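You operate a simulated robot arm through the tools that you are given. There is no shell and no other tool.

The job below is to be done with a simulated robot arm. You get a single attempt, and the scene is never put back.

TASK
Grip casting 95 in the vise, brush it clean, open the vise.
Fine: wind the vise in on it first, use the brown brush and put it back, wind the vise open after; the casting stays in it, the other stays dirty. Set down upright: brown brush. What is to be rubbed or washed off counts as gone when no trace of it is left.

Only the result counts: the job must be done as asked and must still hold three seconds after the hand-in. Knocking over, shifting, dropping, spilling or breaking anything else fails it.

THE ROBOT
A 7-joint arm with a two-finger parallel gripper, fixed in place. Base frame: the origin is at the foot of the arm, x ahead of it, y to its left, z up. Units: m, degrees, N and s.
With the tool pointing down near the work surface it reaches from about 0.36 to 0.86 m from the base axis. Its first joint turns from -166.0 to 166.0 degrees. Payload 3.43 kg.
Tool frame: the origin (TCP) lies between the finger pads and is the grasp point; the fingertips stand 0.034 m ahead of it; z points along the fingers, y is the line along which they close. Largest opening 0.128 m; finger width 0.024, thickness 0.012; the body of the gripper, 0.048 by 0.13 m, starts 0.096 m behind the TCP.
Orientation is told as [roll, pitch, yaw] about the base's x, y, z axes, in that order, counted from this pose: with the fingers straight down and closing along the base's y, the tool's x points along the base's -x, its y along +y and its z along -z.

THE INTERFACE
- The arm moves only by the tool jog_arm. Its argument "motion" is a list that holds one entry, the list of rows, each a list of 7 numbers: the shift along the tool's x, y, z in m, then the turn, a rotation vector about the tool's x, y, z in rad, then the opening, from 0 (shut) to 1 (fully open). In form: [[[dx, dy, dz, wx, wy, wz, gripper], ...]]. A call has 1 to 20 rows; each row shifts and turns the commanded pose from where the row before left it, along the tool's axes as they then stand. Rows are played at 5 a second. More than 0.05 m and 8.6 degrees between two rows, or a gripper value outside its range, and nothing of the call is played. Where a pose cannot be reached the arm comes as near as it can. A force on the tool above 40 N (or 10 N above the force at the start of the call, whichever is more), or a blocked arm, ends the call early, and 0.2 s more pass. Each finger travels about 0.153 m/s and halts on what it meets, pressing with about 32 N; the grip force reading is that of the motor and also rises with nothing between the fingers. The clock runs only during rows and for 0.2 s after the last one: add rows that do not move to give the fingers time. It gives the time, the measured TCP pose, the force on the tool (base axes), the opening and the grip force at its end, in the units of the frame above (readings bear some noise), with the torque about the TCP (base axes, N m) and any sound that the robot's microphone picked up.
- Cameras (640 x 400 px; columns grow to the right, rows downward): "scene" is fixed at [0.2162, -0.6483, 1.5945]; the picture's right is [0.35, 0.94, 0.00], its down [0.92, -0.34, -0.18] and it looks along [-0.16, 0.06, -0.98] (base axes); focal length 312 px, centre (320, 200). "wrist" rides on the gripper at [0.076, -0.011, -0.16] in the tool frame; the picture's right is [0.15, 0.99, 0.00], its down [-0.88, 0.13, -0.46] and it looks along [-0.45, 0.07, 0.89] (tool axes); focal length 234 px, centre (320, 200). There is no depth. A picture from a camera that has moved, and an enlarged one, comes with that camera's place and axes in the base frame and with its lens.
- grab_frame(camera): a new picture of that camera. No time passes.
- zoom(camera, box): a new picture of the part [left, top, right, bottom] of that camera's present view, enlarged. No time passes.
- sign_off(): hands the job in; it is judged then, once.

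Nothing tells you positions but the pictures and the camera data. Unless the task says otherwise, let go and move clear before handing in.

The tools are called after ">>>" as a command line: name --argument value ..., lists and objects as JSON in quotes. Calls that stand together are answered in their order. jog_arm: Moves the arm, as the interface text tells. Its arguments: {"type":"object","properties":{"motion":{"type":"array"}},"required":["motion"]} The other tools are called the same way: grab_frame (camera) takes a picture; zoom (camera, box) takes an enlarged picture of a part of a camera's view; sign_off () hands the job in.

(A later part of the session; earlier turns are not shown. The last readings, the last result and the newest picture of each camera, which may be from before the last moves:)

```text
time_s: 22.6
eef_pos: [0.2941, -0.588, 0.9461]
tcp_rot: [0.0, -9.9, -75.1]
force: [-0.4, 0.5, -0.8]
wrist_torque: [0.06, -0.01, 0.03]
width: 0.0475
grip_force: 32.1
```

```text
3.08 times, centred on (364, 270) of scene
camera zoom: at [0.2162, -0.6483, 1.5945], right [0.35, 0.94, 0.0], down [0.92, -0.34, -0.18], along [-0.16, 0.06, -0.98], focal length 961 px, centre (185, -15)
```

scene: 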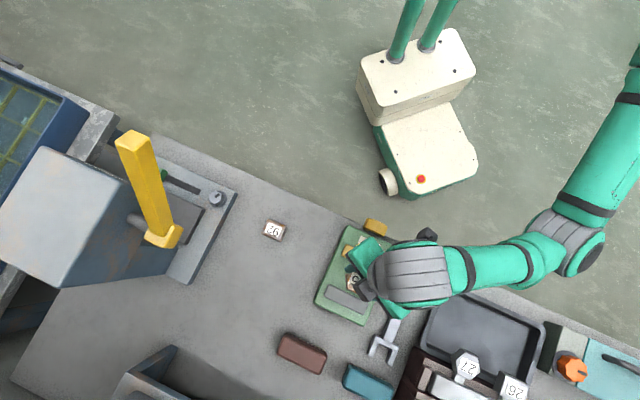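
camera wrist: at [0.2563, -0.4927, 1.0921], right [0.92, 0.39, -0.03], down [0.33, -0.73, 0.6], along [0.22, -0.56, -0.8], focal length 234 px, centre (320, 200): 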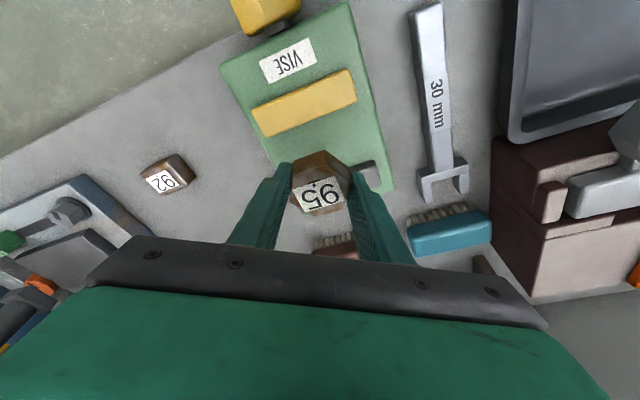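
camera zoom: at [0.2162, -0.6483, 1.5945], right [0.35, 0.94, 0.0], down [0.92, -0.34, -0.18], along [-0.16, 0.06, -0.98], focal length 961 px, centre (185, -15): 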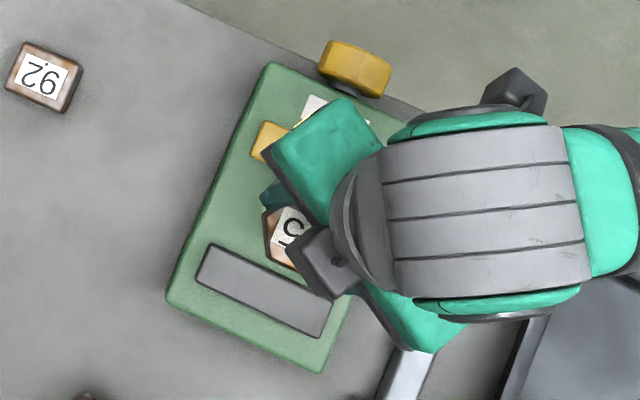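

I measured the jaw gap: centre at about (0.2964, -0.5932), gap 0.072 m, jaw tops near z = 0.862, vise base top near 0.845. The casting is nearly centred; I lower it to 1 cm above the base and check.

>>> jog_arm --motion '[[[0.002, 0.0002, 0.0136, 0, 0, 0, 0.0], [0.002, 0.0002, 0.0136, 0, 0, 0, 0.0], [0.002, 0.0002, 0.0136, 0, 0, 0, 0.0], [0.002, 0.0002, 0.0136, 0, 0, 0, 0.0], [0, 0, 0, 0, 0, 0, 0.0]]]'

>>> grab_frame --camera "wrist"

>>> zoom --camera "wrist" --box '[224, 80, 416, 200]'

```text
time_s: 23.8
eef_pos: [0.2927, -0.5909, 0.8923]
tcp_rot: [0.0, -10.0, -75.1]
force: [0.2, 0.6, -0.5]
wrist_torque: [-0.01, 0.03, -0.04]
width: 0.0477
grip_force: 31.9
```

```text
taken
camera wrist: at [0.257, -0.495, 1.0369], right [0.92, 0.39, -0.03], down [0.33, -0.73, 0.6], along [0.22, -0.56, -0.8], focal length 234 px, centre (320, 200)
```

wrist: 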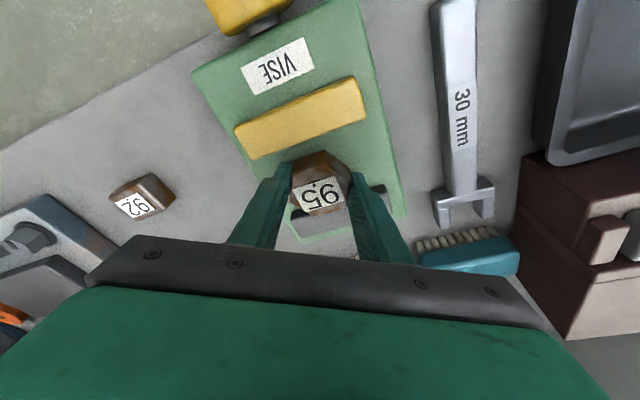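

```text
3.33 times, centred on (320, 140) of wrist
camera zoom: at [0.257, -0.495, 1.0369], right [0.92, 0.39, -0.03], down [0.33, -0.73, 0.6], along [0.22, -0.56, -0.8], focal length 781 px, centre (320, 400)
```

zoom: 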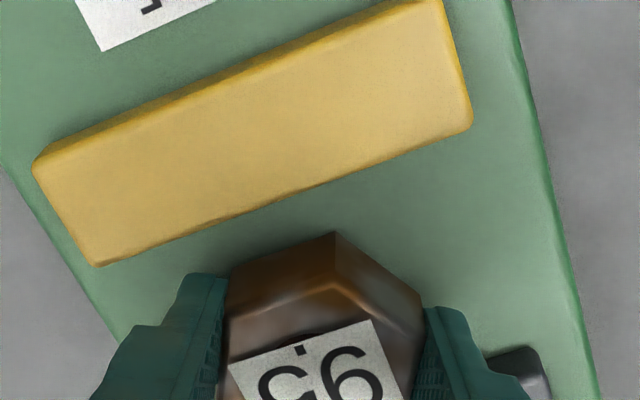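

The casting sits between the jaws with 14.6 mm to yellow and about 9.5 mm to grey. I shift 1.5 mm toward yellow and lower gently in small steps until contact.

>>> jog_arm --motion '[[[0.0006, -0.00037, 0.002, 0, 0, 0, 0.0], [0.0006, -0.00037, 0.002, 0, 0, 0, 0.0], [0.0004, 0, 0.002, 0, 0, 0, 0.0], [0.0003, 0, 0.002, 0, 0, 0, 0.0], [0.00017, 0, 0.001, 0, 0, 0, 0.0], [0, 0, 0, 0, 0, 0, 0.0]]]'

```text
time_s: 25.2
eef_pos: [0.2936, -0.5901, 0.8835]
tcp_rot: [-0.1, -10.0, -75.2]
force: [-0.4, 0.3, -1.2]
wrist_torque: [0.05, 0.03, 0.01]
width: 0.0477
grip_force: 32.2
```

>>> jog_arm --motion '[[[0.00017, 0, 0.001, 0, 0, 0, 0.0], [0.00017, 0, 0.001, 0, 0, 0, 0.0], [0.00017, 0, 0.001, 0, 0, 0, 0.0], [0, 0, 0, 0, 0, 0, 0.0]]]'

>>> zoom --camera "wrist" --box '[224, 80, 416, 200]'

```text
time_s: 26.2
eef_pos: [0.2936, -0.5906, 0.8815]
tcp_rot: [0.0, -10.2, -75.1]
force: [0.5, 3.2, 22.2]
wrist_torque: [0.04, -0.02, 0.01]
width: 0.0475
grip_force: 31.6
```

```text
3.33 times, centred on (320, 140) of wrist
camera zoom: at [0.2562, -0.4942, 1.026], right [0.92, 0.39, -0.03], down [0.33, -0.73, 0.6], along [0.22, -0.56, -0.8], focal length 781 px, centre (320, 400)
```

zoom: 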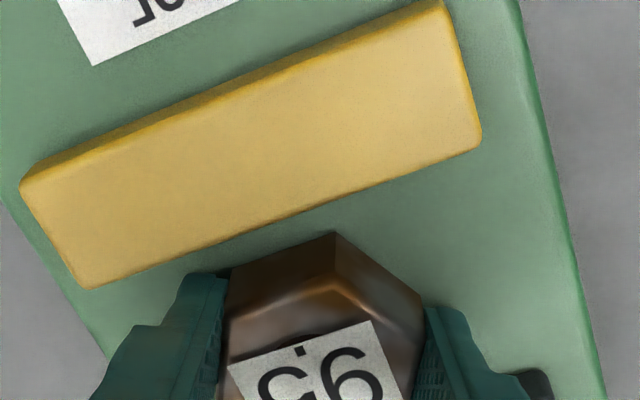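

Contact with the vise base at TCP z ≈ 0.882. I ease off slightly, open the fingers just 6 mm per side, then look.

>>> jog_arm --motion '[[[-0.00015, 0, -0.001, 0, 0, 0, 0.0], [0, 0, 0, 0, 0, 0, 0.4], [0, 0, 0, 0, 0, 0, 0.44], [0, 0, 0, 0, 0, 0, 0.46], [0, 0, 0, 0, 0, 0, 0.46]]]'

>>> zoom --camera "wrist" --box '[224, 80, 416, 200]'

>>> zoom --camera "wrist" --box '[224, 130, 416, 250]'

```text
time_s: 27.4
eef_pos: [0.2948, -0.5901, 0.8823]
tcp_rot: [0.0, -10.0, -75.0]
force: [9.1, 3.4, 13.9]
wrist_torque: [0.08, 0.02, -0.03]
width: 0.0529
grip_force: 0.1
```

```text
3.33 times, centred on (320, 140) of wrist
camera zoom: at [0.2571, -0.4941, 1.0261], right [0.92, 0.4, -0.03], down [0.33, -0.73, 0.6], along [0.22, -0.56, -0.8], focal length 781 px, centre (320, 400)
```

zoom: 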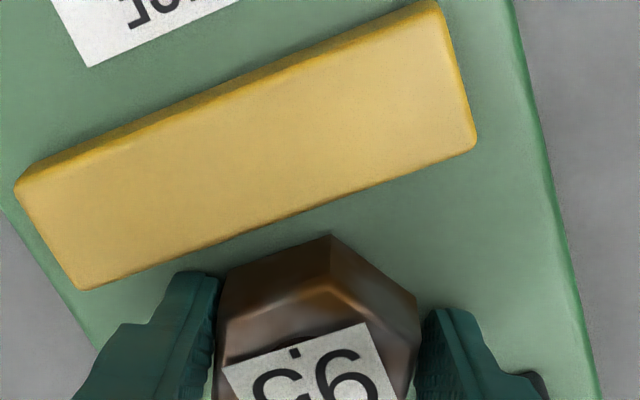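

```text
3.33 times, centred on (320, 190) of wrist
camera zoom: at [0.2571, -0.4941, 1.0261], right [0.92, 0.4, -0.03], down [0.33, -0.73, 0.6], along [0.22, -0.56, -0.8], focal length 781 px, centre (320, 233)
```

zoom: 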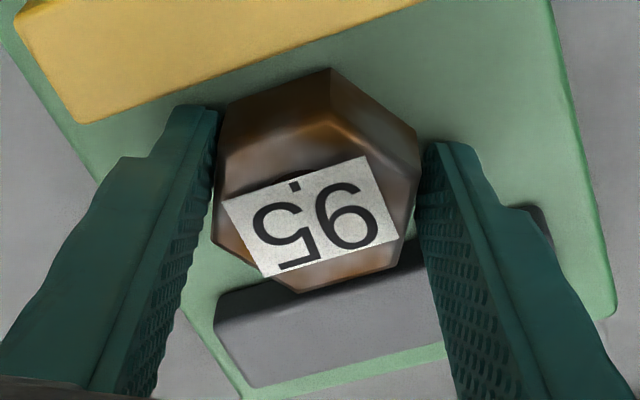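

The fingertips are dragging on the vise base (force along the closing direction). I raise 2 mm so they open freely.

>>> jog_arm --motion '[[[-0.00017, 0, -0.00098, 0, 0, 0, 0.42], [-0.00017, 0, -0.00098, 0, 0, 0, 0.44], [-0.00017, 0, -0.00098, 0, 0, 0, 0.45], [0, 0, 0, 0, 0, 0, 0.45]]]'

>>> zoom --camera "wrist" --box '[224, 110, 416, 230]'

```text
time_s: 28.4
eef_pos: [0.2934, -0.5891, 0.8834]
tcp_rot: [0.0, -10.0, -75.1]
force: [0.5, -0.2, -0.2]
wrist_torque: [-0.03, 0.0, 0.03]
width: 0.0577
grip_force: 0.0
```

```text
3.33 times, centred on (320, 170) of wrist
camera zoom: at [0.2562, -0.4944, 1.0285], right [0.92, 0.39, -0.03], down [0.33, -0.73, 0.6], along [0.22, -0.56, -0.8], focal length 781 px, centre (320, 300)
```

zoom: 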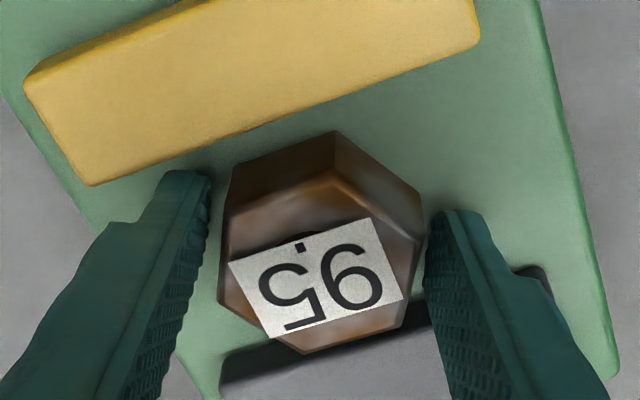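

The fingers are free of the casting. I rise straight up and inspect the casting's position in the vise.

>>> jog_arm --motion '[[[-0.0009, 0, -0.0049, 0, 0, 0, 0.45], [-0.0017, 0, -0.0098, 0, 0, 0, 0.45], [-0.0026, 0, -0.0148, 0, 0, 0, 0.45], [-0.0034, 0, -0.0197, 0, 0, 0, 0.5], [-0.0034, 0, -0.0197, 0, 0, 0, 0.6], [-0.0034, 0, -0.0197, 0, 0, 0, 0.7], [0, 0, 0, 0, 0, 0, 0.7]]]'

>>> grab_frame --camera "wrist"

>>> zoom --camera "wrist" --box '[224, 80, 416, 200]'

```text
time_s: 30.0
eef_pos: [0.2928, -0.5894, 0.9739]
tcp_rot: [0.0, -9.9, -75.1]
force: [-0.4, 0.0, 0.2]
wrist_torque: [0.01, 0.0, 0.01]
width: 0.0896
grip_force: 0.0
```

```text
taken
camera wrist: at [0.2558, -0.4941, 1.1185], right [0.92, 0.39, -0.03], down [0.33, -0.73, 0.6], along [0.22, -0.56, -0.8], focal length 234 px, centre (320, 200)
```

wrist: 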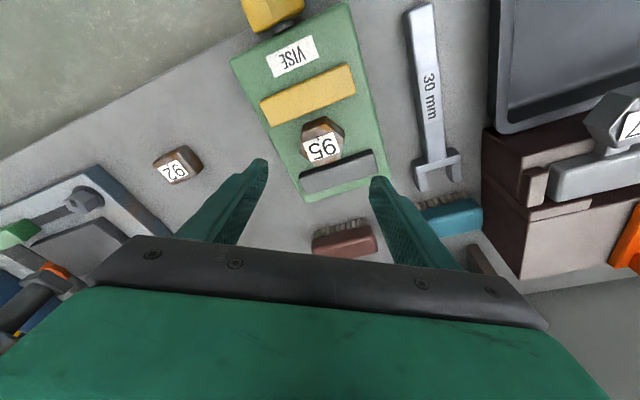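

```text
3.33 times, centred on (320, 140) of wrist
camera zoom: at [0.2558, -0.4941, 1.1185], right [0.92, 0.39, -0.03], down [0.33, -0.73, 0.6], along [0.22, -0.56, -0.8], focal length 781 px, centre (320, 400)
```

zoom: 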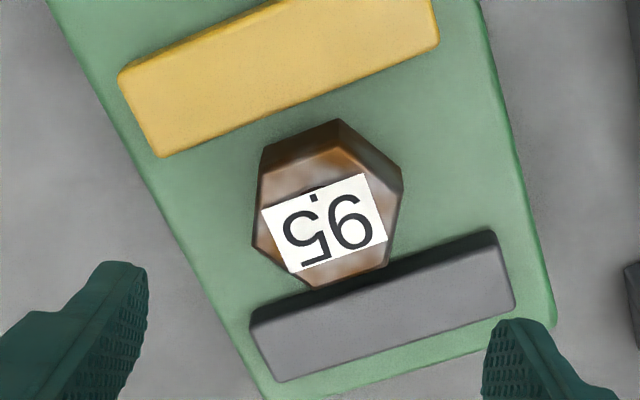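

The casting stands between the jaws with flats facing them. Next is the winding knob: centre near (0.203, -0.498), axis along the vise at -45°. I turn the tool to yaw -45° and move back over the knob's front before tilting it horizontal.

>>> jog_arm --motion '[[[0, 0, 0, -0.0225, 0, -0.129, 0.7], [0, 0, 0, -0.0225, 0, -0.129, 0.7], [0, 0, 0, -0.0225, 0, -0.129, 0.7], [0, 0, 0, -0.0225, 0, -0.129, 0.7], [0.0394, 0.0001, -0.0101, 0, 0, 0, 0.7], [0.0394, 0.0001, -0.0101, 0, 0, 0, 0.7], [0.0394, 0.0001, -0.0101, 0, 0, 0, 0.7], [0.0394, 0.0001, -0.0101, 0, 0, 0, 0.7], [0.0394, 0.0001, -0.0101, 0, 0, 0, 0.7], [0, 0, 0, 0, 0, 0, 0.7]]]'

>>> grab_frame --camera "wrist"

>>> grab_frame --camera "scene"

```text
time_s: 32.2
eef_pos: [0.1503, -0.4439, 0.9893]
tcp_rot: [-0.1, -10.0, -45.2]
force: [-0.5, -0.3, -0.2]
wrist_torque: [0.03, 0.0, -0.02]
width: 0.0896
grip_force: 0.0
```

```text
taken
camera wrist: at [0.0695, -0.3809, 1.1335], right [0.6, 0.8, -0.03], down [0.65, -0.47, 0.6], along [0.47, -0.38, -0.8], focal length 234 px, centre (320, 200)
```

wrist: 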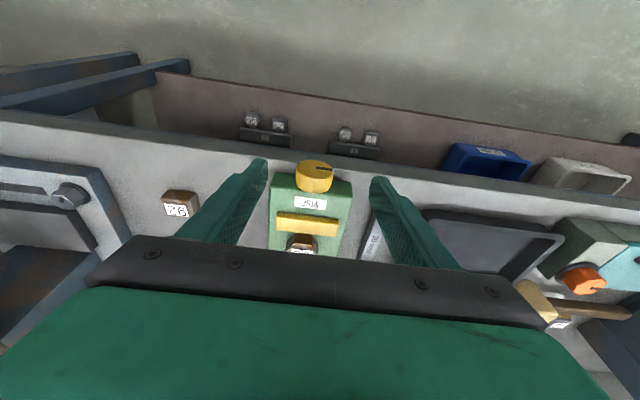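

```text
taken
```

scene: 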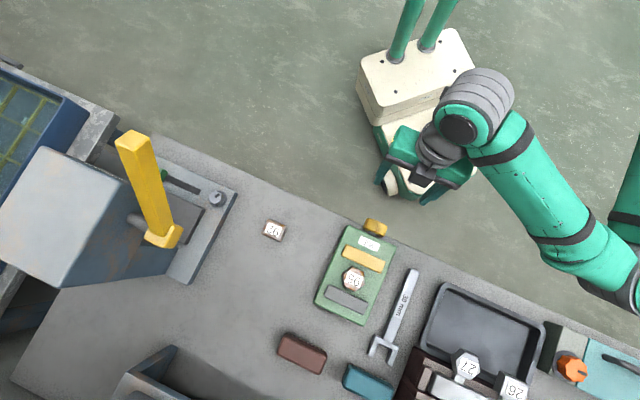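

The knob is well visible from here. I zoom in on it to get its height and position.

>>> zoom --camera "wrist" --box '[256, 145, 384, 225]'

>>> zoom --camera "scene" --box '[310, 205, 406, 265]'

>>> zoom --camera "scene" --box '[310, 230, 406, 320]'

```text
5.00 times, centred on (320, 185) of wrist
camera zoom: at [0.0695, -0.3809, 1.1335], right [0.6, 0.8, -0.03], down [0.65, -0.47, 0.6], along [0.47, -0.38, -0.8], focal length 1171 px, centre (320, 275)
```

zoom: 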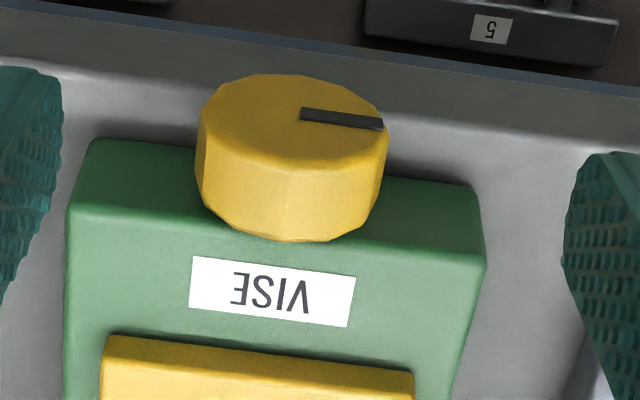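

```text
6.67 times, centred on (358, 235) of scene
camera zoom: at [0.2162, -0.6483, 1.5945], right [0.35, 0.94, 0.0], down [0.92, -0.34, -0.18], along [-0.16, 0.06, -0.98], focal length 2083 px, centre (67, -33)
```

zoom: 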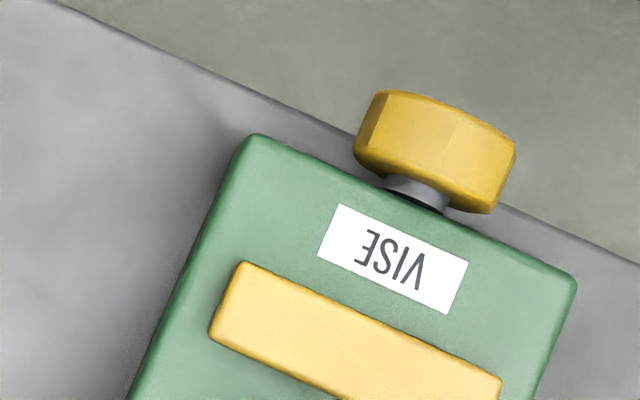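

```text
4.44 times, centred on (358, 275) of scene
camera zoom: at [0.2162, -0.6483, 1.5945], right [0.35, 0.94, 0.0], down [0.92, -0.34, -0.18], along [-0.16, 0.06, -0.98], focal length 1388 px, centre (151, -133)
```

zoom: 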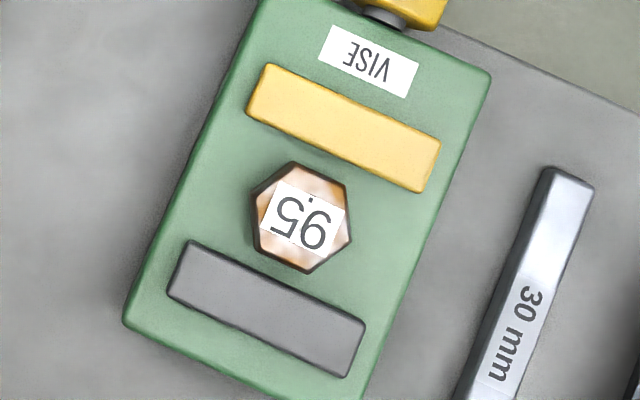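

The knob is a 12-sided wheel of about 52-56 mm diameter, its front face centre near (0.194, -0.4915, 0.838). I now tilt the tool to horizontal, pointing along the vise axis, from a safe standoff.

>>> jog_arm --motion '[[[0, 0, 0, 0, -0.1396, 0, 0.7], [0, 0, 0, 0, -0.1396, 0, 0.7], [0, 0, 0, 0, -0.1396, 0, 0.7], [0, 0, 0, 0, -0.1396, 0, 0.7], [0, 0, 0, 0, -0.1396, 0, 0.7], [0, 0, 0, 0, -0.1396, 0, 0.7], [0, 0, 0, 0, -0.1396, 0, 0.7], [0, 0, 0, 0, -0.1396, 0, 0.7], [0, 0, 0, 0, -0.1396, 0, 0.7], [0, 0, 0, 0, -0.1396, 0, 0.7], [0, 0, 0, 0, 0, 0, 0.7]]]'

>>> grab_frame --camera "wrist"

>>> grab_frame --camera "scene"

```text
time_s: 34.6
eef_pos: [0.1523, -0.4895, 1.0189]
tcp_rot: [-2.7, -80.5, -41.8]
force: [-0.2, 0.5, 0.1]
wrist_torque: [-0.05, -0.02, -0.02]
width: 0.0897
grip_force: 0.0
out of reach, approached as far as the arm can: row 8, 9, 10
```

```text
taken
camera wrist: at [0.023, -0.3789, 0.9709], right [0.68, 0.72, -0.15], down [-0.12, 0.31, 0.94], along [0.73, -0.62, 0.3], focal length 234 px, centre (320, 200)
```

wrist: 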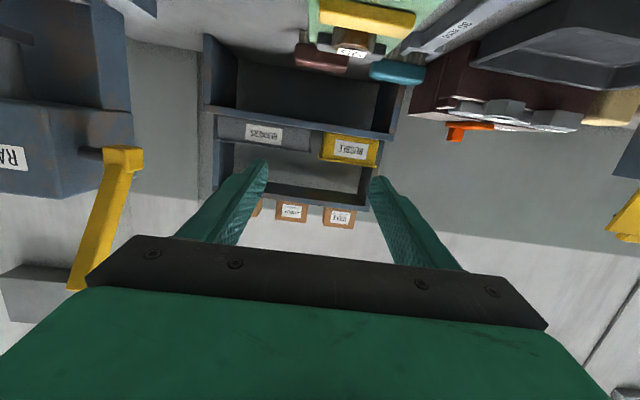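

```text
taken
```

scene: 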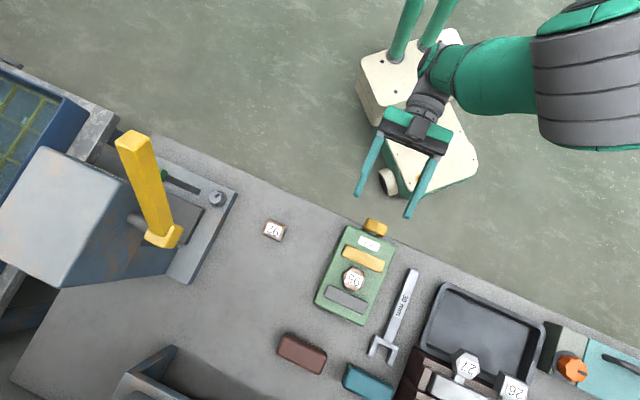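

The horizontal pose is nearly reached; the arm is too folded at this height, so I go lower, where there is more room, keeping clear in front of the knob.

>>> jog_arm --motion '[[[0.0306, 0.0074, -0.0029, 0, 0, 0, 0.7], [0.0306, 0.0074, -0.0029, 0, 0, 0, 0.7], [0.0306, 0.0074, -0.0029, 0, 0, 0, 0.7], [0.0306, 0.0074, -0.0029, 0, 0, 0, 0.7], [0, 0, 0, 0, 0, 0, 0.7]]]'

>>> grab_frame --camera "wrist"

>>> grab_frame --camera "scene"

```text
time_s: 35.8
eef_pos: [0.1251, -0.508, 0.9694]
tcp_rot: [-2.1, -79.1, -42.2]
force: [-0.3, 0.3, 0.4]
wrist_torque: [-0.01, 0.02, 0.0]
width: 0.0896
grip_force: 0.1
out of reach, approached as far as the arm can: row 1, 2, 3, 4
```

```text
taken
camera wrist: at [-0.0051, -0.3969, 0.9255], right [0.67, 0.73, -0.15], down [-0.11, 0.29, 0.95], along [0.73, -0.62, 0.27], focal length 234 px, centre (320, 200)
```

wrist: 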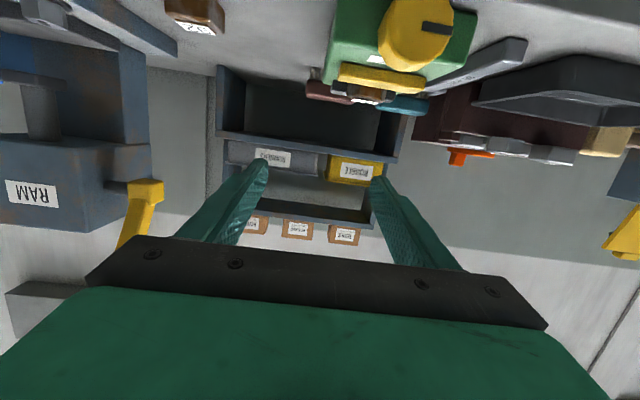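

```text
taken
```

scene: 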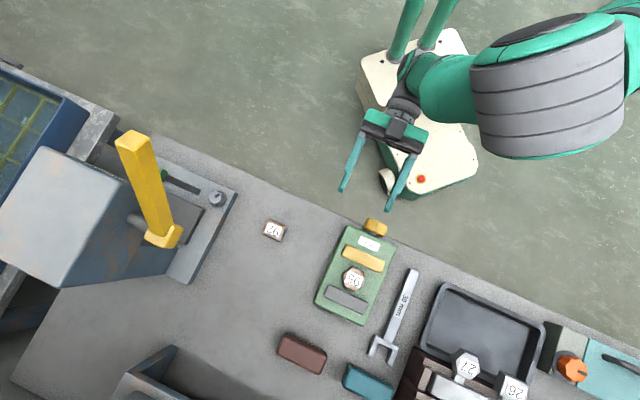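

The arm is limited by elbow folding there. I tilt back to about 47°, then will drop down in front of the bench edge and tilt to horizontal at the lower height.

>>> jog_arm --motion '[[[0, 0, 0, 0, 0.1396, 0, 0.7], [0, 0, 0, 0, 0.1396, 0, 0.7], [0, 0, 0, 0, 0.1396, 0, 0.7], [0, 0, 0, 0, 0.1396, 0, 0.7], [0, 0, 0, 0, 0, 0, 0.7]]]'

```text
time_s: 37.0
eef_pos: [0.1265, -0.5069, 0.9695]
tcp_rot: [-0.7, -48.3, -44.1]
force: [0.1, 1.0, 0.3]
wrist_torque: [-0.03, 0.01, 0.02]
width: 0.0899
grip_force: 0.0
```

>>> jog_arm --motion '[[[0.0228, 0.0198, 0.0092, 0, 0, 0, 0.7], [0.0228, 0.0198, 0.0092, 0, 0, 0, 0.7], [0.0228, 0.0198, 0.0092, 0, 0, 0, 0.7], [0.0249, 0, 0.0222, 0, 0, 0, 0.7], [0.0249, 0, 0.0222, 0, 0, 0, 0.7], [0.0249, 0, 0.0222, 0, 0, 0, 0.7], [0, 0, 0, 0, 0, 0, 0.7]]]'

>>> grab_frame --camera "wrist"

>>> grab_frame --camera "scene"

```text
time_s: 38.6
eef_pos: [0.1496, -0.4481, 0.8006]
tcp_rot: [-0.6, -48.4, -44.1]
force: [0.3, -0.2, -0.1]
wrist_torque: [0.0, -0.01, 0.0]
width: 0.0897
grip_force: 0.1
```

```text
taken
camera wrist: at [0.0208, -0.3375, 0.8496], right [0.62, 0.77, -0.12], down [0.27, -0.07, 0.96], along [0.73, -0.63, -0.25], focal length 234 px, centre (320, 200)
```

wrist: 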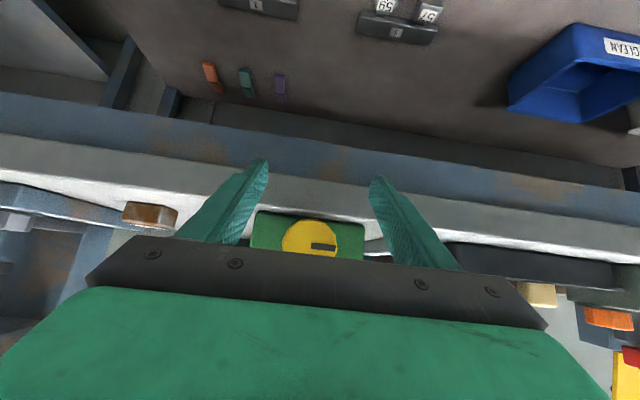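

```text
taken
```

scene: 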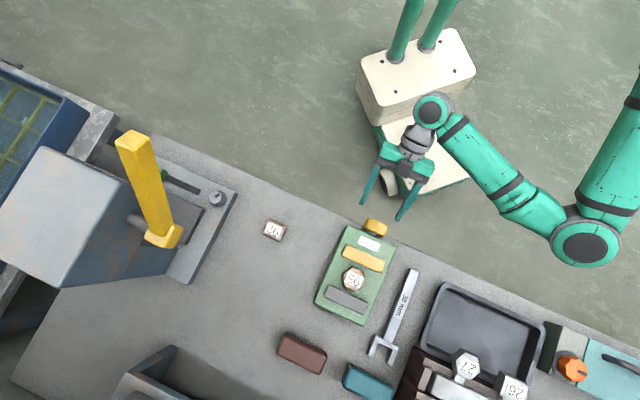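

This pose is reached with the knob in front. I tilt the remaining ~42° to horizontal here.

>>> jog_arm --motion '[[[0, 0, 0, 0, -0.121, 0, 0.7], [0, 0, 0, 0, -0.121, 0, 0.7], [0, 0, 0, 0, -0.121, 0, 0.7], [0, 0, 0, 0, -0.121, 0, 0.7], [0, 0, 0, 0, -0.121, 0, 0.7], [0, 0, 0, 0, -0.121, 0, 0.7], [0, 0, 0, 0, 0, 0, 0.7]]]'

>>> grab_frame --camera "wrist"

>>> grab_frame --camera "scene"

```text
time_s: 40.2
eef_pos: [0.1484, -0.4487, 0.8]
tcp_rot: [-100.5, -89.5, 56.0]
force: [0.4, 1.9, -0.5]
wrist_torque: [0.03, 0.03, -0.01]
width: 0.0896
grip_force: 0.1
```

```text
taken
camera wrist: at [0.0269, -0.3455, 0.7244], right [0.69, 0.7, -0.15], down [-0.23, 0.42, 0.88], along [0.68, -0.57, 0.45], focal length 234 px, centre (320, 200)
```

wrist: 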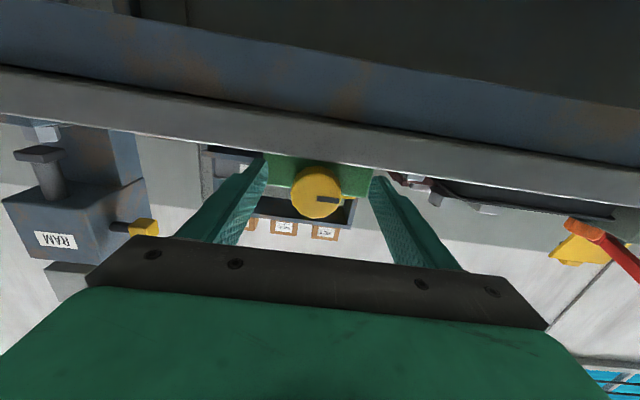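

```text
taken
```

scene: 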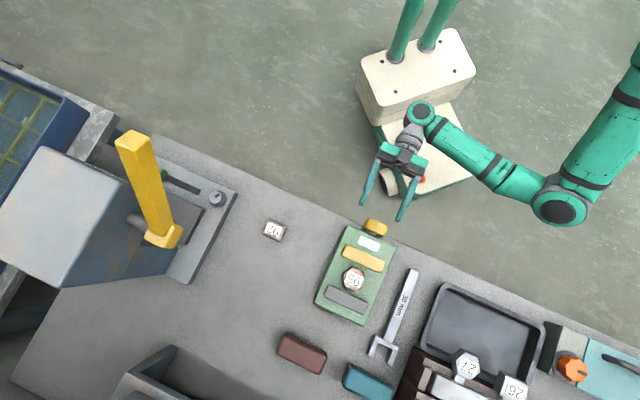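

Horizontal pose reached, pointing along the vise axis with the knob ahead. I zoom to align with the knob centre.

>>> zoom --camera "wrist" --box '[256, 140, 384, 220]'

>>> zoom --camera "scene" --box '[330, 120, 458, 250]'

```text
5.00 times, centred on (320, 180) of wrist
camera zoom: at [0.0269, -0.3455, 0.7244], right [0.69, 0.7, -0.15], down [-0.23, 0.42, 0.88], along [0.68, -0.57, 0.45], focal length 1171 px, centre (320, 300)
```

zoom: 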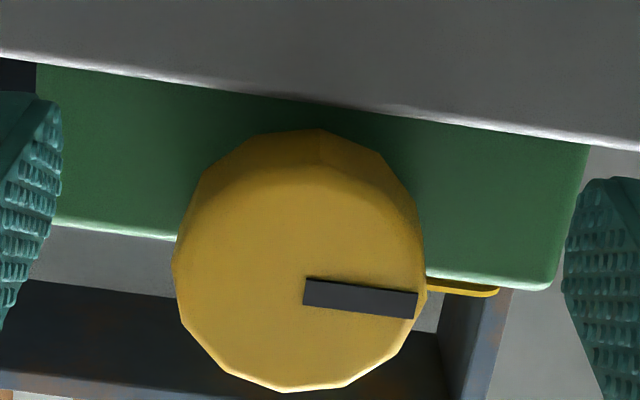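

```text
3.08 times, centred on (394, 185) of scene
camera zoom: at [0.2162, -0.6483, 1.5945], right [0.35, 0.94, 0.0], down [0.92, -0.34, -0.18], along [-0.16, 0.06, -0.98], focal length 961 px, centre (92, 246)
```

zoom: 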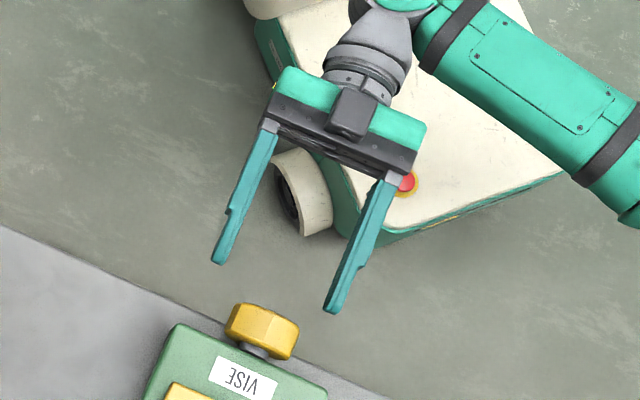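

Knob centre measured at about z = 0.833 on the centre line. I raise to that height, correct small angles, and advance most of the way.

>>> jog_arm --motion '[[[-0.0165, 0.0009, 0, 0.0087, 0, 0.0086, 0.7], [-0.0165, 0.0009, 0, 0, 0, 0, 0.7], [0, 0, 0.0125, 0, 0, 0, 0.7], [0, 0, 0.0125, 0, 0, 0, 0.7], [0, 0, 0, 0, 0, 0, 0.7]]]'

>>> grab_frame --camera "wrist"

>>> zoom --camera "scene" --box '[330, 170, 426, 260]'

```text
time_s: 41.4
eef_pos: [0.1687, -0.4662, 0.8329]
tcp_rot: [120.4, -90.0, -165.5]
force: [0.8, 0.3, 0.5]
wrist_torque: [-0.03, 0.0, -0.03]
width: 0.0895
grip_force: 0.0
```

```text
taken
camera wrist: at [0.0477, -0.3605, 0.7578], right [0.7, 0.7, -0.15], down [-0.23, 0.41, 0.88], along [0.68, -0.58, 0.45], focal length 234 px, centre (320, 200)
```

wrist: 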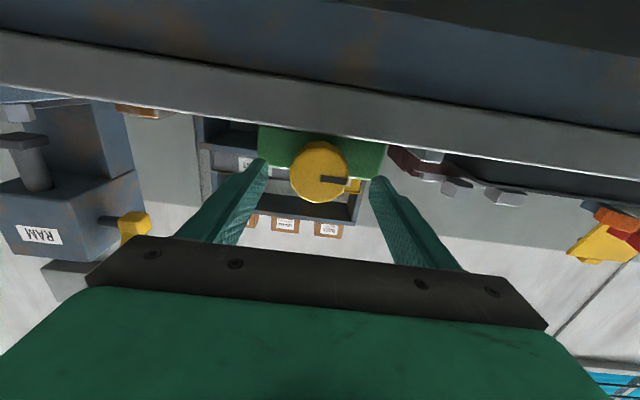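

```text
4.44 times, centred on (378, 215) of scene
camera zoom: at [0.2162, -0.6483, 1.5945], right [0.35, 0.94, 0.0], down [0.92, -0.34, -0.18], along [-0.16, 0.06, -0.98], focal length 1388 px, centre (62, 133)
```

zoom: 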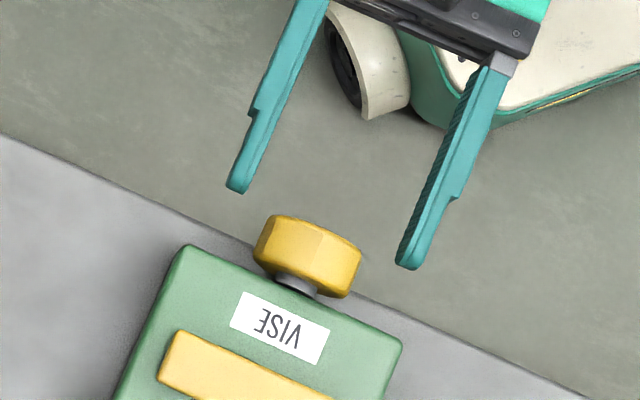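

Aligned with the knob; tips are at its front face. I advance 16 mm and check.

>>> jog_arm --motion '[[[0, 0, 0.008, 0, 0, 0, 0.7], [0, 0, 0.008, 0, 0, 0, 0.7], [0, 0, 0, 0, 0, 0, 0.7]]]'

>>> zoom --camera "wrist" --box '[240, 120, 400, 220]'

>>> zoom --camera "scene" --box '[330, 170, 426, 260]'

```text
time_s: 42.2
eef_pos: [0.1802, -0.4762, 0.8317]
tcp_rot: [107.2, -89.8, -152.2]
force: [-0.6, -0.2, -0.6]
wrist_torque: [-0.01, -0.01, -0.03]
width: 0.0894
grip_force: 0.1
```

```text
4.00 times, centred on (320, 170) of wrist
camera zoom: at [0.059, -0.3717, 0.7573], right [0.7, 0.7, -0.15], down [-0.23, 0.41, 0.88], along [0.68, -0.58, 0.45], focal length 937 px, centre (320, 320)
```

zoom: 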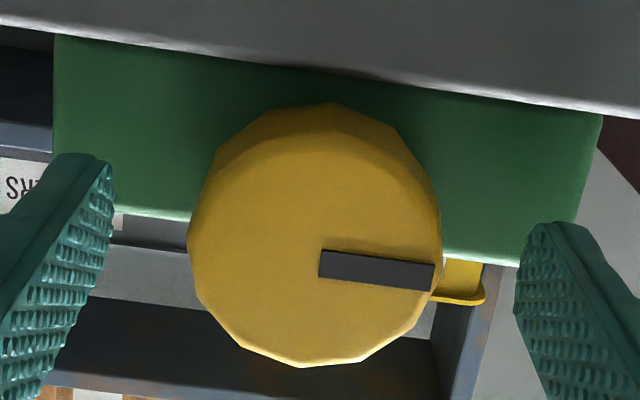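

```text
4.44 times, centred on (378, 215) of scene
camera zoom: at [0.2162, -0.6483, 1.5945], right [0.35, 0.94, 0.0], down [0.92, -0.34, -0.18], along [-0.16, 0.06, -0.98], focal length 1388 px, centre (62, 133)
```

zoom: 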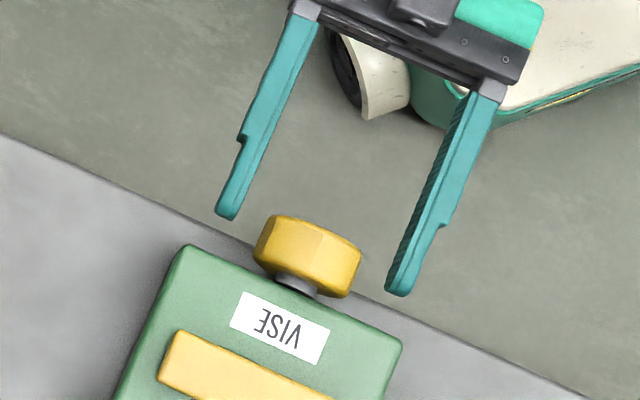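

The tips overlap about half the knob's thickness and stay outside the bench edge. I close on the knob.

>>> jog_arm --motion '[[[0, 0, 0, 0, 0, 0, 0.6], [0, 0, 0, 0, 0, 0, 0.5], [0, 0, 0, 0, 0, 0, 0.42], [0, 0, 0, 0, 0, 0, 0.3], [0, 0, 0, 0, 0, 0, 0.0], [0, 0, 0, 0, 0, 0, 0.0], [0, 0, 0, 0, 0, 0, 0.0]]]'

>>> zoom --camera "wrist" --box '[240, 120, 400, 220]'

>>> zoom --camera "scene" --box '[330, 200, 426, 260]'

```text
time_s: 43.8
eef_pos: [0.1797, -0.477, 0.8328]
tcp_rot: [106.7, -89.9, -151.8]
force: [-3.5, -12.3, 2.1]
wrist_torque: [0.05, 0.03, -0.02]
width: 0.0557
grip_force: 44.9
```

```text
4.00 times, centred on (320, 170) of wrist
camera zoom: at [0.0585, -0.3718, 0.7573], right [0.7, 0.7, -0.15], down [-0.23, 0.41, 0.88], along [0.68, -0.58, 0.45], focal length 937 px, centre (320, 320)
```

zoom: 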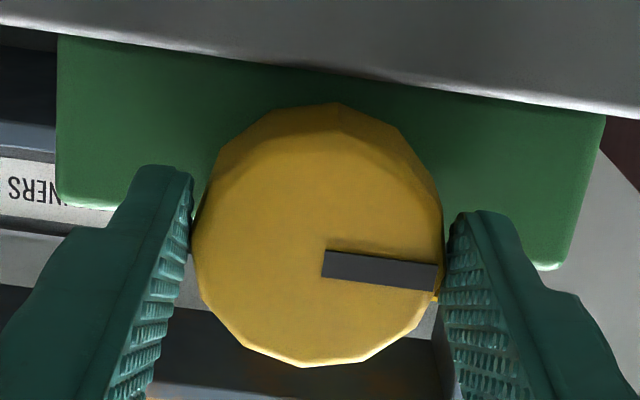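

```text
6.67 times, centred on (378, 230) of scene
camera zoom: at [0.2162, -0.6483, 1.5945], right [0.35, 0.94, 0.0], down [0.92, -0.34, -0.18], along [-0.16, 0.06, -0.98], focal length 2083 px, centre (-67, 0)
```

zoom: 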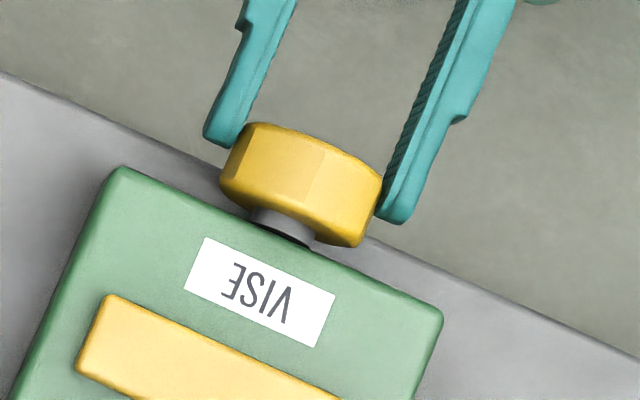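

Gripped at 0.0557 m, with a slight sideways force (knob a touch toward -y of the tool). I shift 1 mm to relieve it and test-turn 20° clockwise (looking at the knob).

>>> jog_arm --motion '[[[0, -0.001, 0, 0, 0, 0, 0.0], [0, 0, 0, 0, 0, 0.09, 0.0], [0, 0, 0, 0, 0, 0.09, 0.0], [0, 0, 0, 0, 0, 0.09, 0.0], [0, 0, 0, 0, 0, 0.09, 0.0], [0, 0, 0, 0, 0, 0, 0.0]]]'

>>> zoom --camera "wrist" --box '[240, 120, 400, 220]'

>>> zoom --camera "scene" --box '[310, 210, 406, 320]'

```text
time_s: 45.2
eef_pos: [0.1803, -0.476, 0.8328]
tcp_rot: [89.9, -69.2, -134.8]
force: [4.7, 28.6, -7.6]
wrist_torque: [-0.11, -0.14, 0.69]
width: 0.0558
grip_force: 44.9
```

```text
4.00 times, centred on (320, 170) of wrist
camera zoom: at [0.078, -0.3522, 0.7586], right [0.69, 0.69, 0.21], down [-0.46, 0.19, 0.87], along [0.56, -0.7, 0.44], focal length 937 px, centre (320, 320)
```

zoom: 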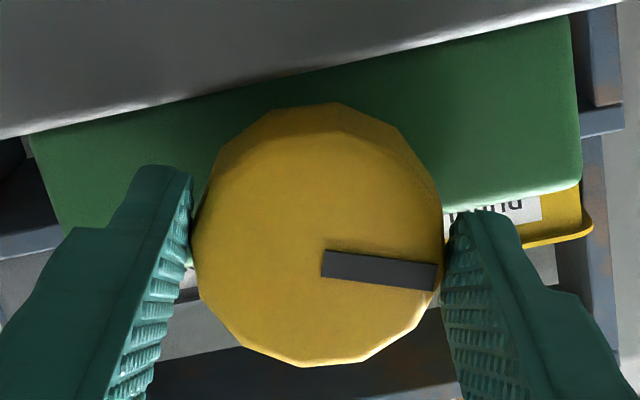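

```text
3.64 times, centred on (358, 265) of scene
camera zoom: at [0.2162, -0.6483, 1.5945], right [0.35, 0.94, 0.0], down [0.92, -0.34, -0.18], along [-0.16, 0.06, -0.98], focal length 1136 px, centre (182, -36)
```

zoom: 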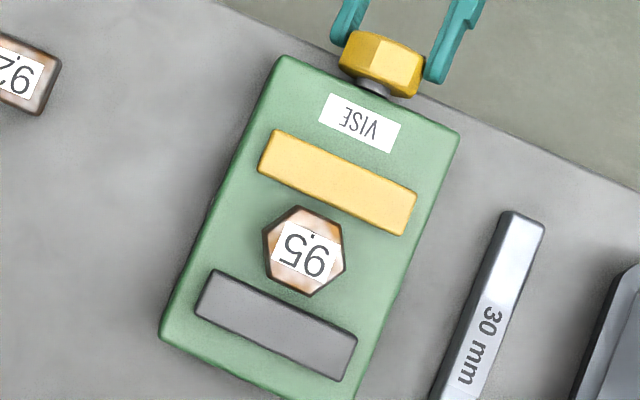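

The knob turned with the fingers, and the yellow jaw seems to have moved toward the casting. I compare with the same zoom as before to measure jaw travel.

>>> zoom --camera "scene" --box '[310, 230, 406, 320]'

```text
4.44 times, centred on (358, 275) of scene
camera zoom: at [0.2162, -0.6483, 1.5945], right [0.35, 0.94, 0.0], down [0.92, -0.34, -0.18], along [-0.16, 0.06, -0.98], focal length 1388 px, centre (151, -133)
```

zoom: 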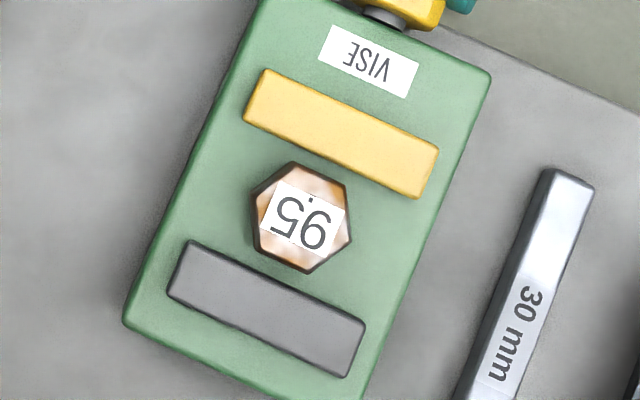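

The jaw advanced about 3.2 mm for 20° of clockwise turning, so clockwise closes, and about 135° more is needed. I relieve the side force and keep turning.

>>> jog_arm --motion '[[[0.0003, 0.0006, 0, 0, 0, 0, 0.0], [0, 0, 0, 0, 0, 0.1, 0.0], [0, 0, 0, 0, 0, 0.1, 0.0], [0, 0, 0, 0, 0, 0.1, 0.0], [0, 0, 0, 0, 0, 0, 0.0]]]'

```text
time_s: 46.4
eef_pos: [0.1797, -0.4758, 0.8333]
tcp_rot: [89.9, -52.2, -134.8]
force: [8.4, 32.8, -11.3]
wrist_torque: [0.1, 0.12, 0.57]
width: 0.0554
grip_force: 45.0
```

Side force persists (about 29 N), so my turning centre is off from the knob's axis. I nudge sideways without turning to find the neutral position.

>>> jog_arm --motion '[[[0.0003, 0.0004, 0, 0, 0, 0, 0.0], [0.0003, 0.0004, 0, 0, 0, 0, 0.0], [0, 0, 0, 0, 0, 0, 0.0]]]'

```text
time_s: 47.2
eef_pos: [0.1803, -0.476, 0.833]
tcp_rot: [89.9, -52.1, -135.1]
force: [7.5, 6.8, -9.3]
wrist_torque: [0.46, 0.48, 1.18]
width: 0.0557
grip_force: 44.6
```

>>> jog_arm --motion '[[[0, 0, 0, -0.0044, 0.0086, 0, 0.0], [0, 0, 0, 0, 0, 0, 0.0]]]'

```text
time_s: 47.8
eef_pos: [0.1808, -0.4754, 0.8336]
tcp_rot: [89.6, -52.1, -134.4]
force: [8.4, -1.3, -4.5]
wrist_torque: [-0.04, -0.13, -1.07]
width: 0.056
grip_force: 45.0
```

Near neutral now. I undo half of that yaw nudge and continue turning another 30°.

>>> jog_arm --motion '[[[0, 0, 0, 0.0033, -0.0025, 0, 0.0], [0, 0, 0, 0, 0, 0.1, 0.0], [0, 0, 0, 0, 0, 0.1, 0.0], [0, 0, 0, 0, 0, 0.1, 0.0], [0, 0, 0, 0, 0, 0.1, 0.0], [0, 0, 0, 0, 0, 0.1, 0.0], [0, 0, 0, 0, 0, 0, 0.0]]]'

>>> zoom --camera "scene" --box '[310, 230, 406, 320]'

>>> grab_frame --camera "wrist"

```text
time_s: 49.4
eef_pos: [0.1806, -0.475, 0.8345]
tcp_rot: [89.9, -23.5, -134.7]
force: [2.2, 6.3, 18.2]
wrist_torque: [-0.24, -0.26, 0.04]
width: 0.0552
grip_force: 44.8
```

```text
4.44 times, centred on (358, 275) of scene
camera zoom: at [0.2162, -0.6483, 1.5945], right [0.35, 0.94, 0.0], down [0.92, -0.34, -0.18], along [-0.16, 0.06, -0.98], focal length 1388 px, centre (151, -133)
```

zoom: 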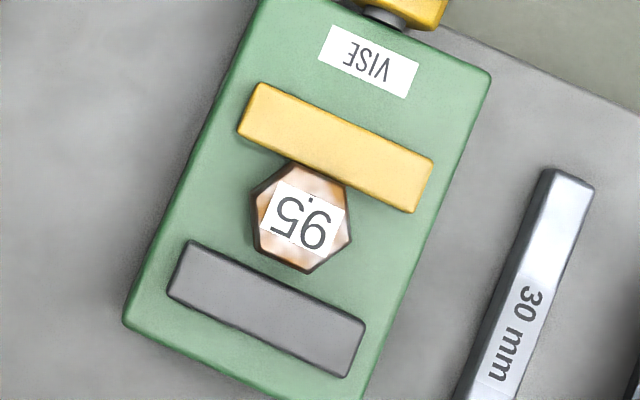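

```text
taken
camera wrist: at [0.1127, -0.3172, 0.7944], right [0.37, 0.37, 0.85], down [-0.86, -0.22, 0.47], along [0.36, -0.9, 0.24], focal length 234 px, centre (320, 200)
```

wrist: 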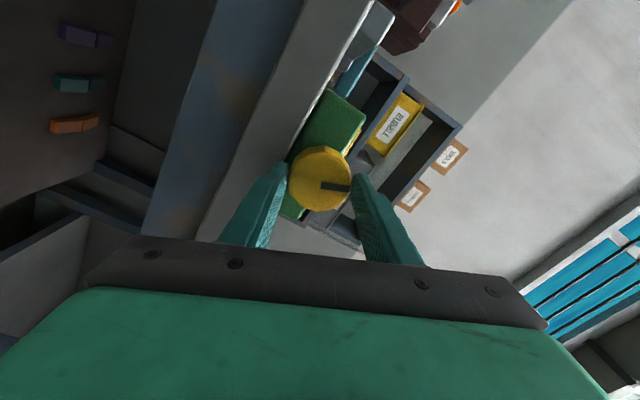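

Turned about 66°; the yellow jaw is about 3 mm from the casting. I relieve the small vertical force and continue.

>>> jog_arm --motion '[[[-0.0002, 0.0005, 0, 0, 0, 0, 0.0], [0, 0, 0, 0, 0, 0.1, 0.0], [0, 0, 0, 0, 0, 0.1, 0.0], [0, 0, 0, 0, 0, 0.1, 0.0], [0, 0, 0, 0, 0, 0, 0.0]]]'

```text
time_s: 50.6
eef_pos: [0.1809, -0.4747, 0.8345]
tcp_rot: [89.9, -6.3, -134.7]
force: [3.0, 13.4, 24.4]
wrist_torque: [-0.53, -0.57, 0.85]
width: 0.0557
grip_force: 45.1
```

>>> jog_arm --motion '[[[0.0002, 0.0007, 0, 0, 0, 0, 0.0], [0, 0, 0, 0, 0, 0.1, 0.0], [0, 0, 0, 0, 0, 0.1, 0.0], [0, 0, 0, 0, 0, 0, 0.0]]]'

>>> zoom --camera "scene" --box '[310, 230, 406, 320]'

>>> grab_frame --camera "scene"

```text
time_s: 51.6
eef_pos: [0.1813, -0.4746, 0.8357]
tcp_rot: [89.9, 5.3, -134.7]
force: [8.8, 1.2, 27.3]
wrist_torque: [-0.5, -0.51, 0.34]
width: 0.0558
grip_force: 45.2
```

```text
4.44 times, centred on (358, 275) of scene
camera zoom: at [0.2162, -0.6483, 1.5945], right [0.35, 0.94, 0.0], down [0.92, -0.34, -0.18], along [-0.16, 0.06, -0.98], focal length 1388 px, centre (151, -133)
```

zoom: 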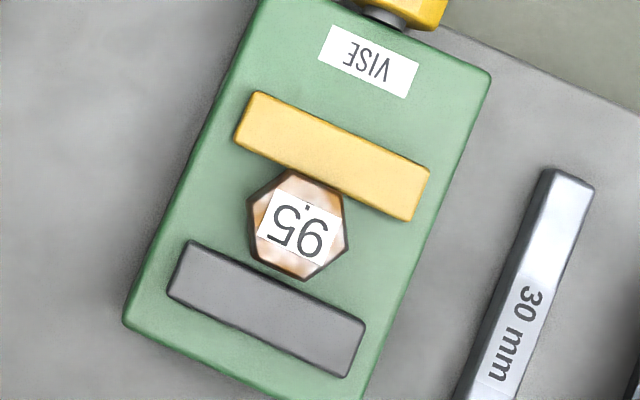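

```text
taken
```

scene: 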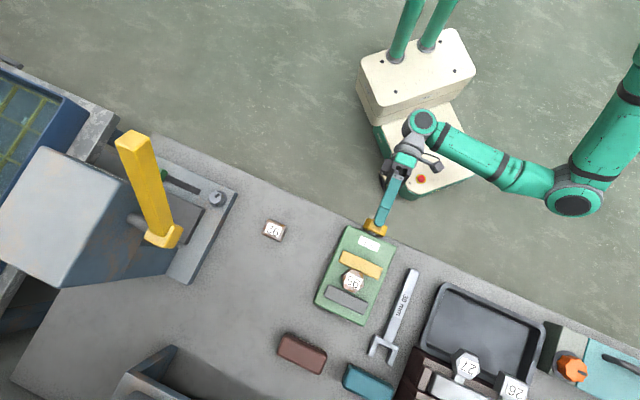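

The jaw now pushes the casting toward the grey jaw. I raise 0.8 mm to follow the knob's true height and keep winding.

>>> jog_arm --motion '[[[0.0, 0.0008, 0, 0, 0, 0, 0.0], [0, 0, 0, 0, 0, 0.1, 0.0], [0, 0, 0, 0, 0, 0.1, 0.0], [0, 0, 0, 0, 0, 0, 0.0]]]'

```text
time_s: 52.6
eef_pos: [0.1804, -0.476, 0.8364]
tcp_rot: [89.8, 16.8, -134.8]
force: [9.9, -4.4, 18.9]
wrist_torque: [-0.85, -0.87, 0.46]
width: 0.0554
grip_force: 45.1
```

>>> jog_arm --motion '[[[0.0001, 0.0004, 0, 0, 0, 0, 0.0], [0, 0, 0, 0, 0, 0.1, 0.0], [0, 0, 0, 0, 0, 0.1, 0.0], [0, 0, 0, 0, 0, 0.1, 0.0], [0, 0, 0, 0, 0, 0, 0.0]]]'

>>> zoom --camera "scene" --box '[310, 230, 406, 320]'

>>> zoom --camera "wrist" --box '[240, 120, 400, 220]'

```text
time_s: 53.8
eef_pos: [0.1801, -0.4746, 0.836]
tcp_rot: [89.8, 33.9, -134.9]
force: [9.6, -8.5, 19.7]
wrist_torque: [-0.81, -0.82, 0.11]
width: 0.0556
grip_force: 44.7
```

```text
4.44 times, centred on (358, 275) of scene
camera zoom: at [0.2162, -0.6483, 1.5945], right [0.35, 0.94, 0.0], down [0.92, -0.34, -0.18], along [-0.16, 0.06, -0.98], focal length 1388 px, centre (151, -133)
```

zoom: 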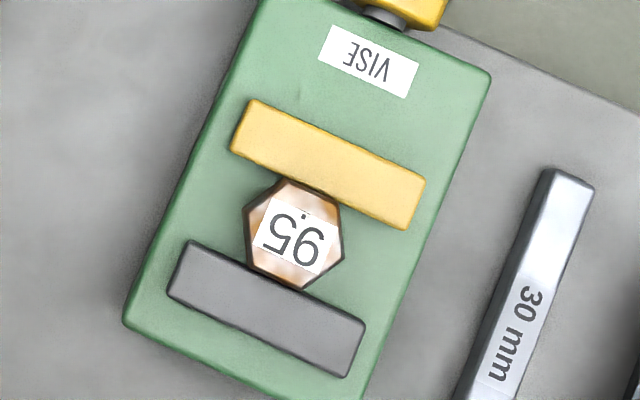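

```text
4.00 times, centred on (320, 170) of wrist
camera zoom: at [0.1157, -0.3144, 0.8699], right [-0.3, -0.31, 0.9], down [-0.89, -0.25, -0.38], along [0.34, -0.92, -0.2], focal length 937 px, centre (320, 320)
```

zoom: 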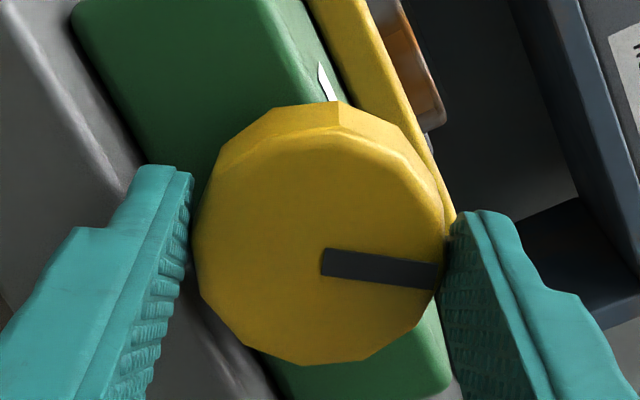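

Turned ~124°; the casting is nearly against the grey jaw. I continue in small steps, watching the torque about the screw axis.

>>> jog_arm --motion '[[[0, 0, 0, 0, 0, 0.08, 0.0], [0, 0, 0, 0, 0, 0.08, 0.0], [0, 0, 0, 0, 0, 0, 0.0]]]'

>>> zoom --camera "scene" --box '[310, 230, 406, 320]'

```text
time_s: 54.6
eef_pos: [0.1805, -0.4754, 0.8364]
tcp_rot: [89.8, 43.1, -134.9]
force: [8.0, -8.2, 24.5]
wrist_torque: [-0.92, -0.12, -0.18]
width: 0.0556
grip_force: 45.5
```

```text
4.44 times, centred on (358, 275) of scene
camera zoom: at [0.2162, -0.6483, 1.5945], right [0.35, 0.94, 0.0], down [0.92, -0.34, -0.18], along [-0.16, 0.06, -0.98], focal length 1388 px, centre (151, -133)
```

zoom: 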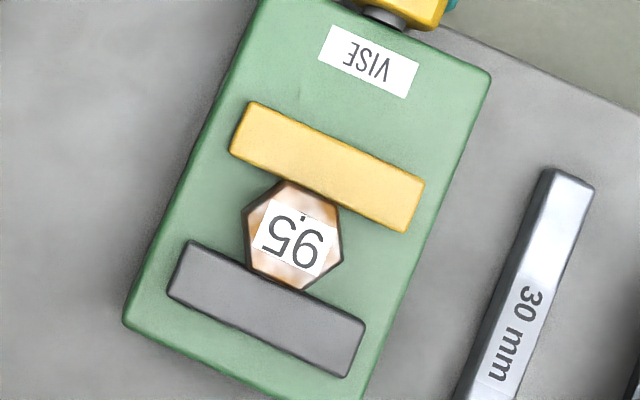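

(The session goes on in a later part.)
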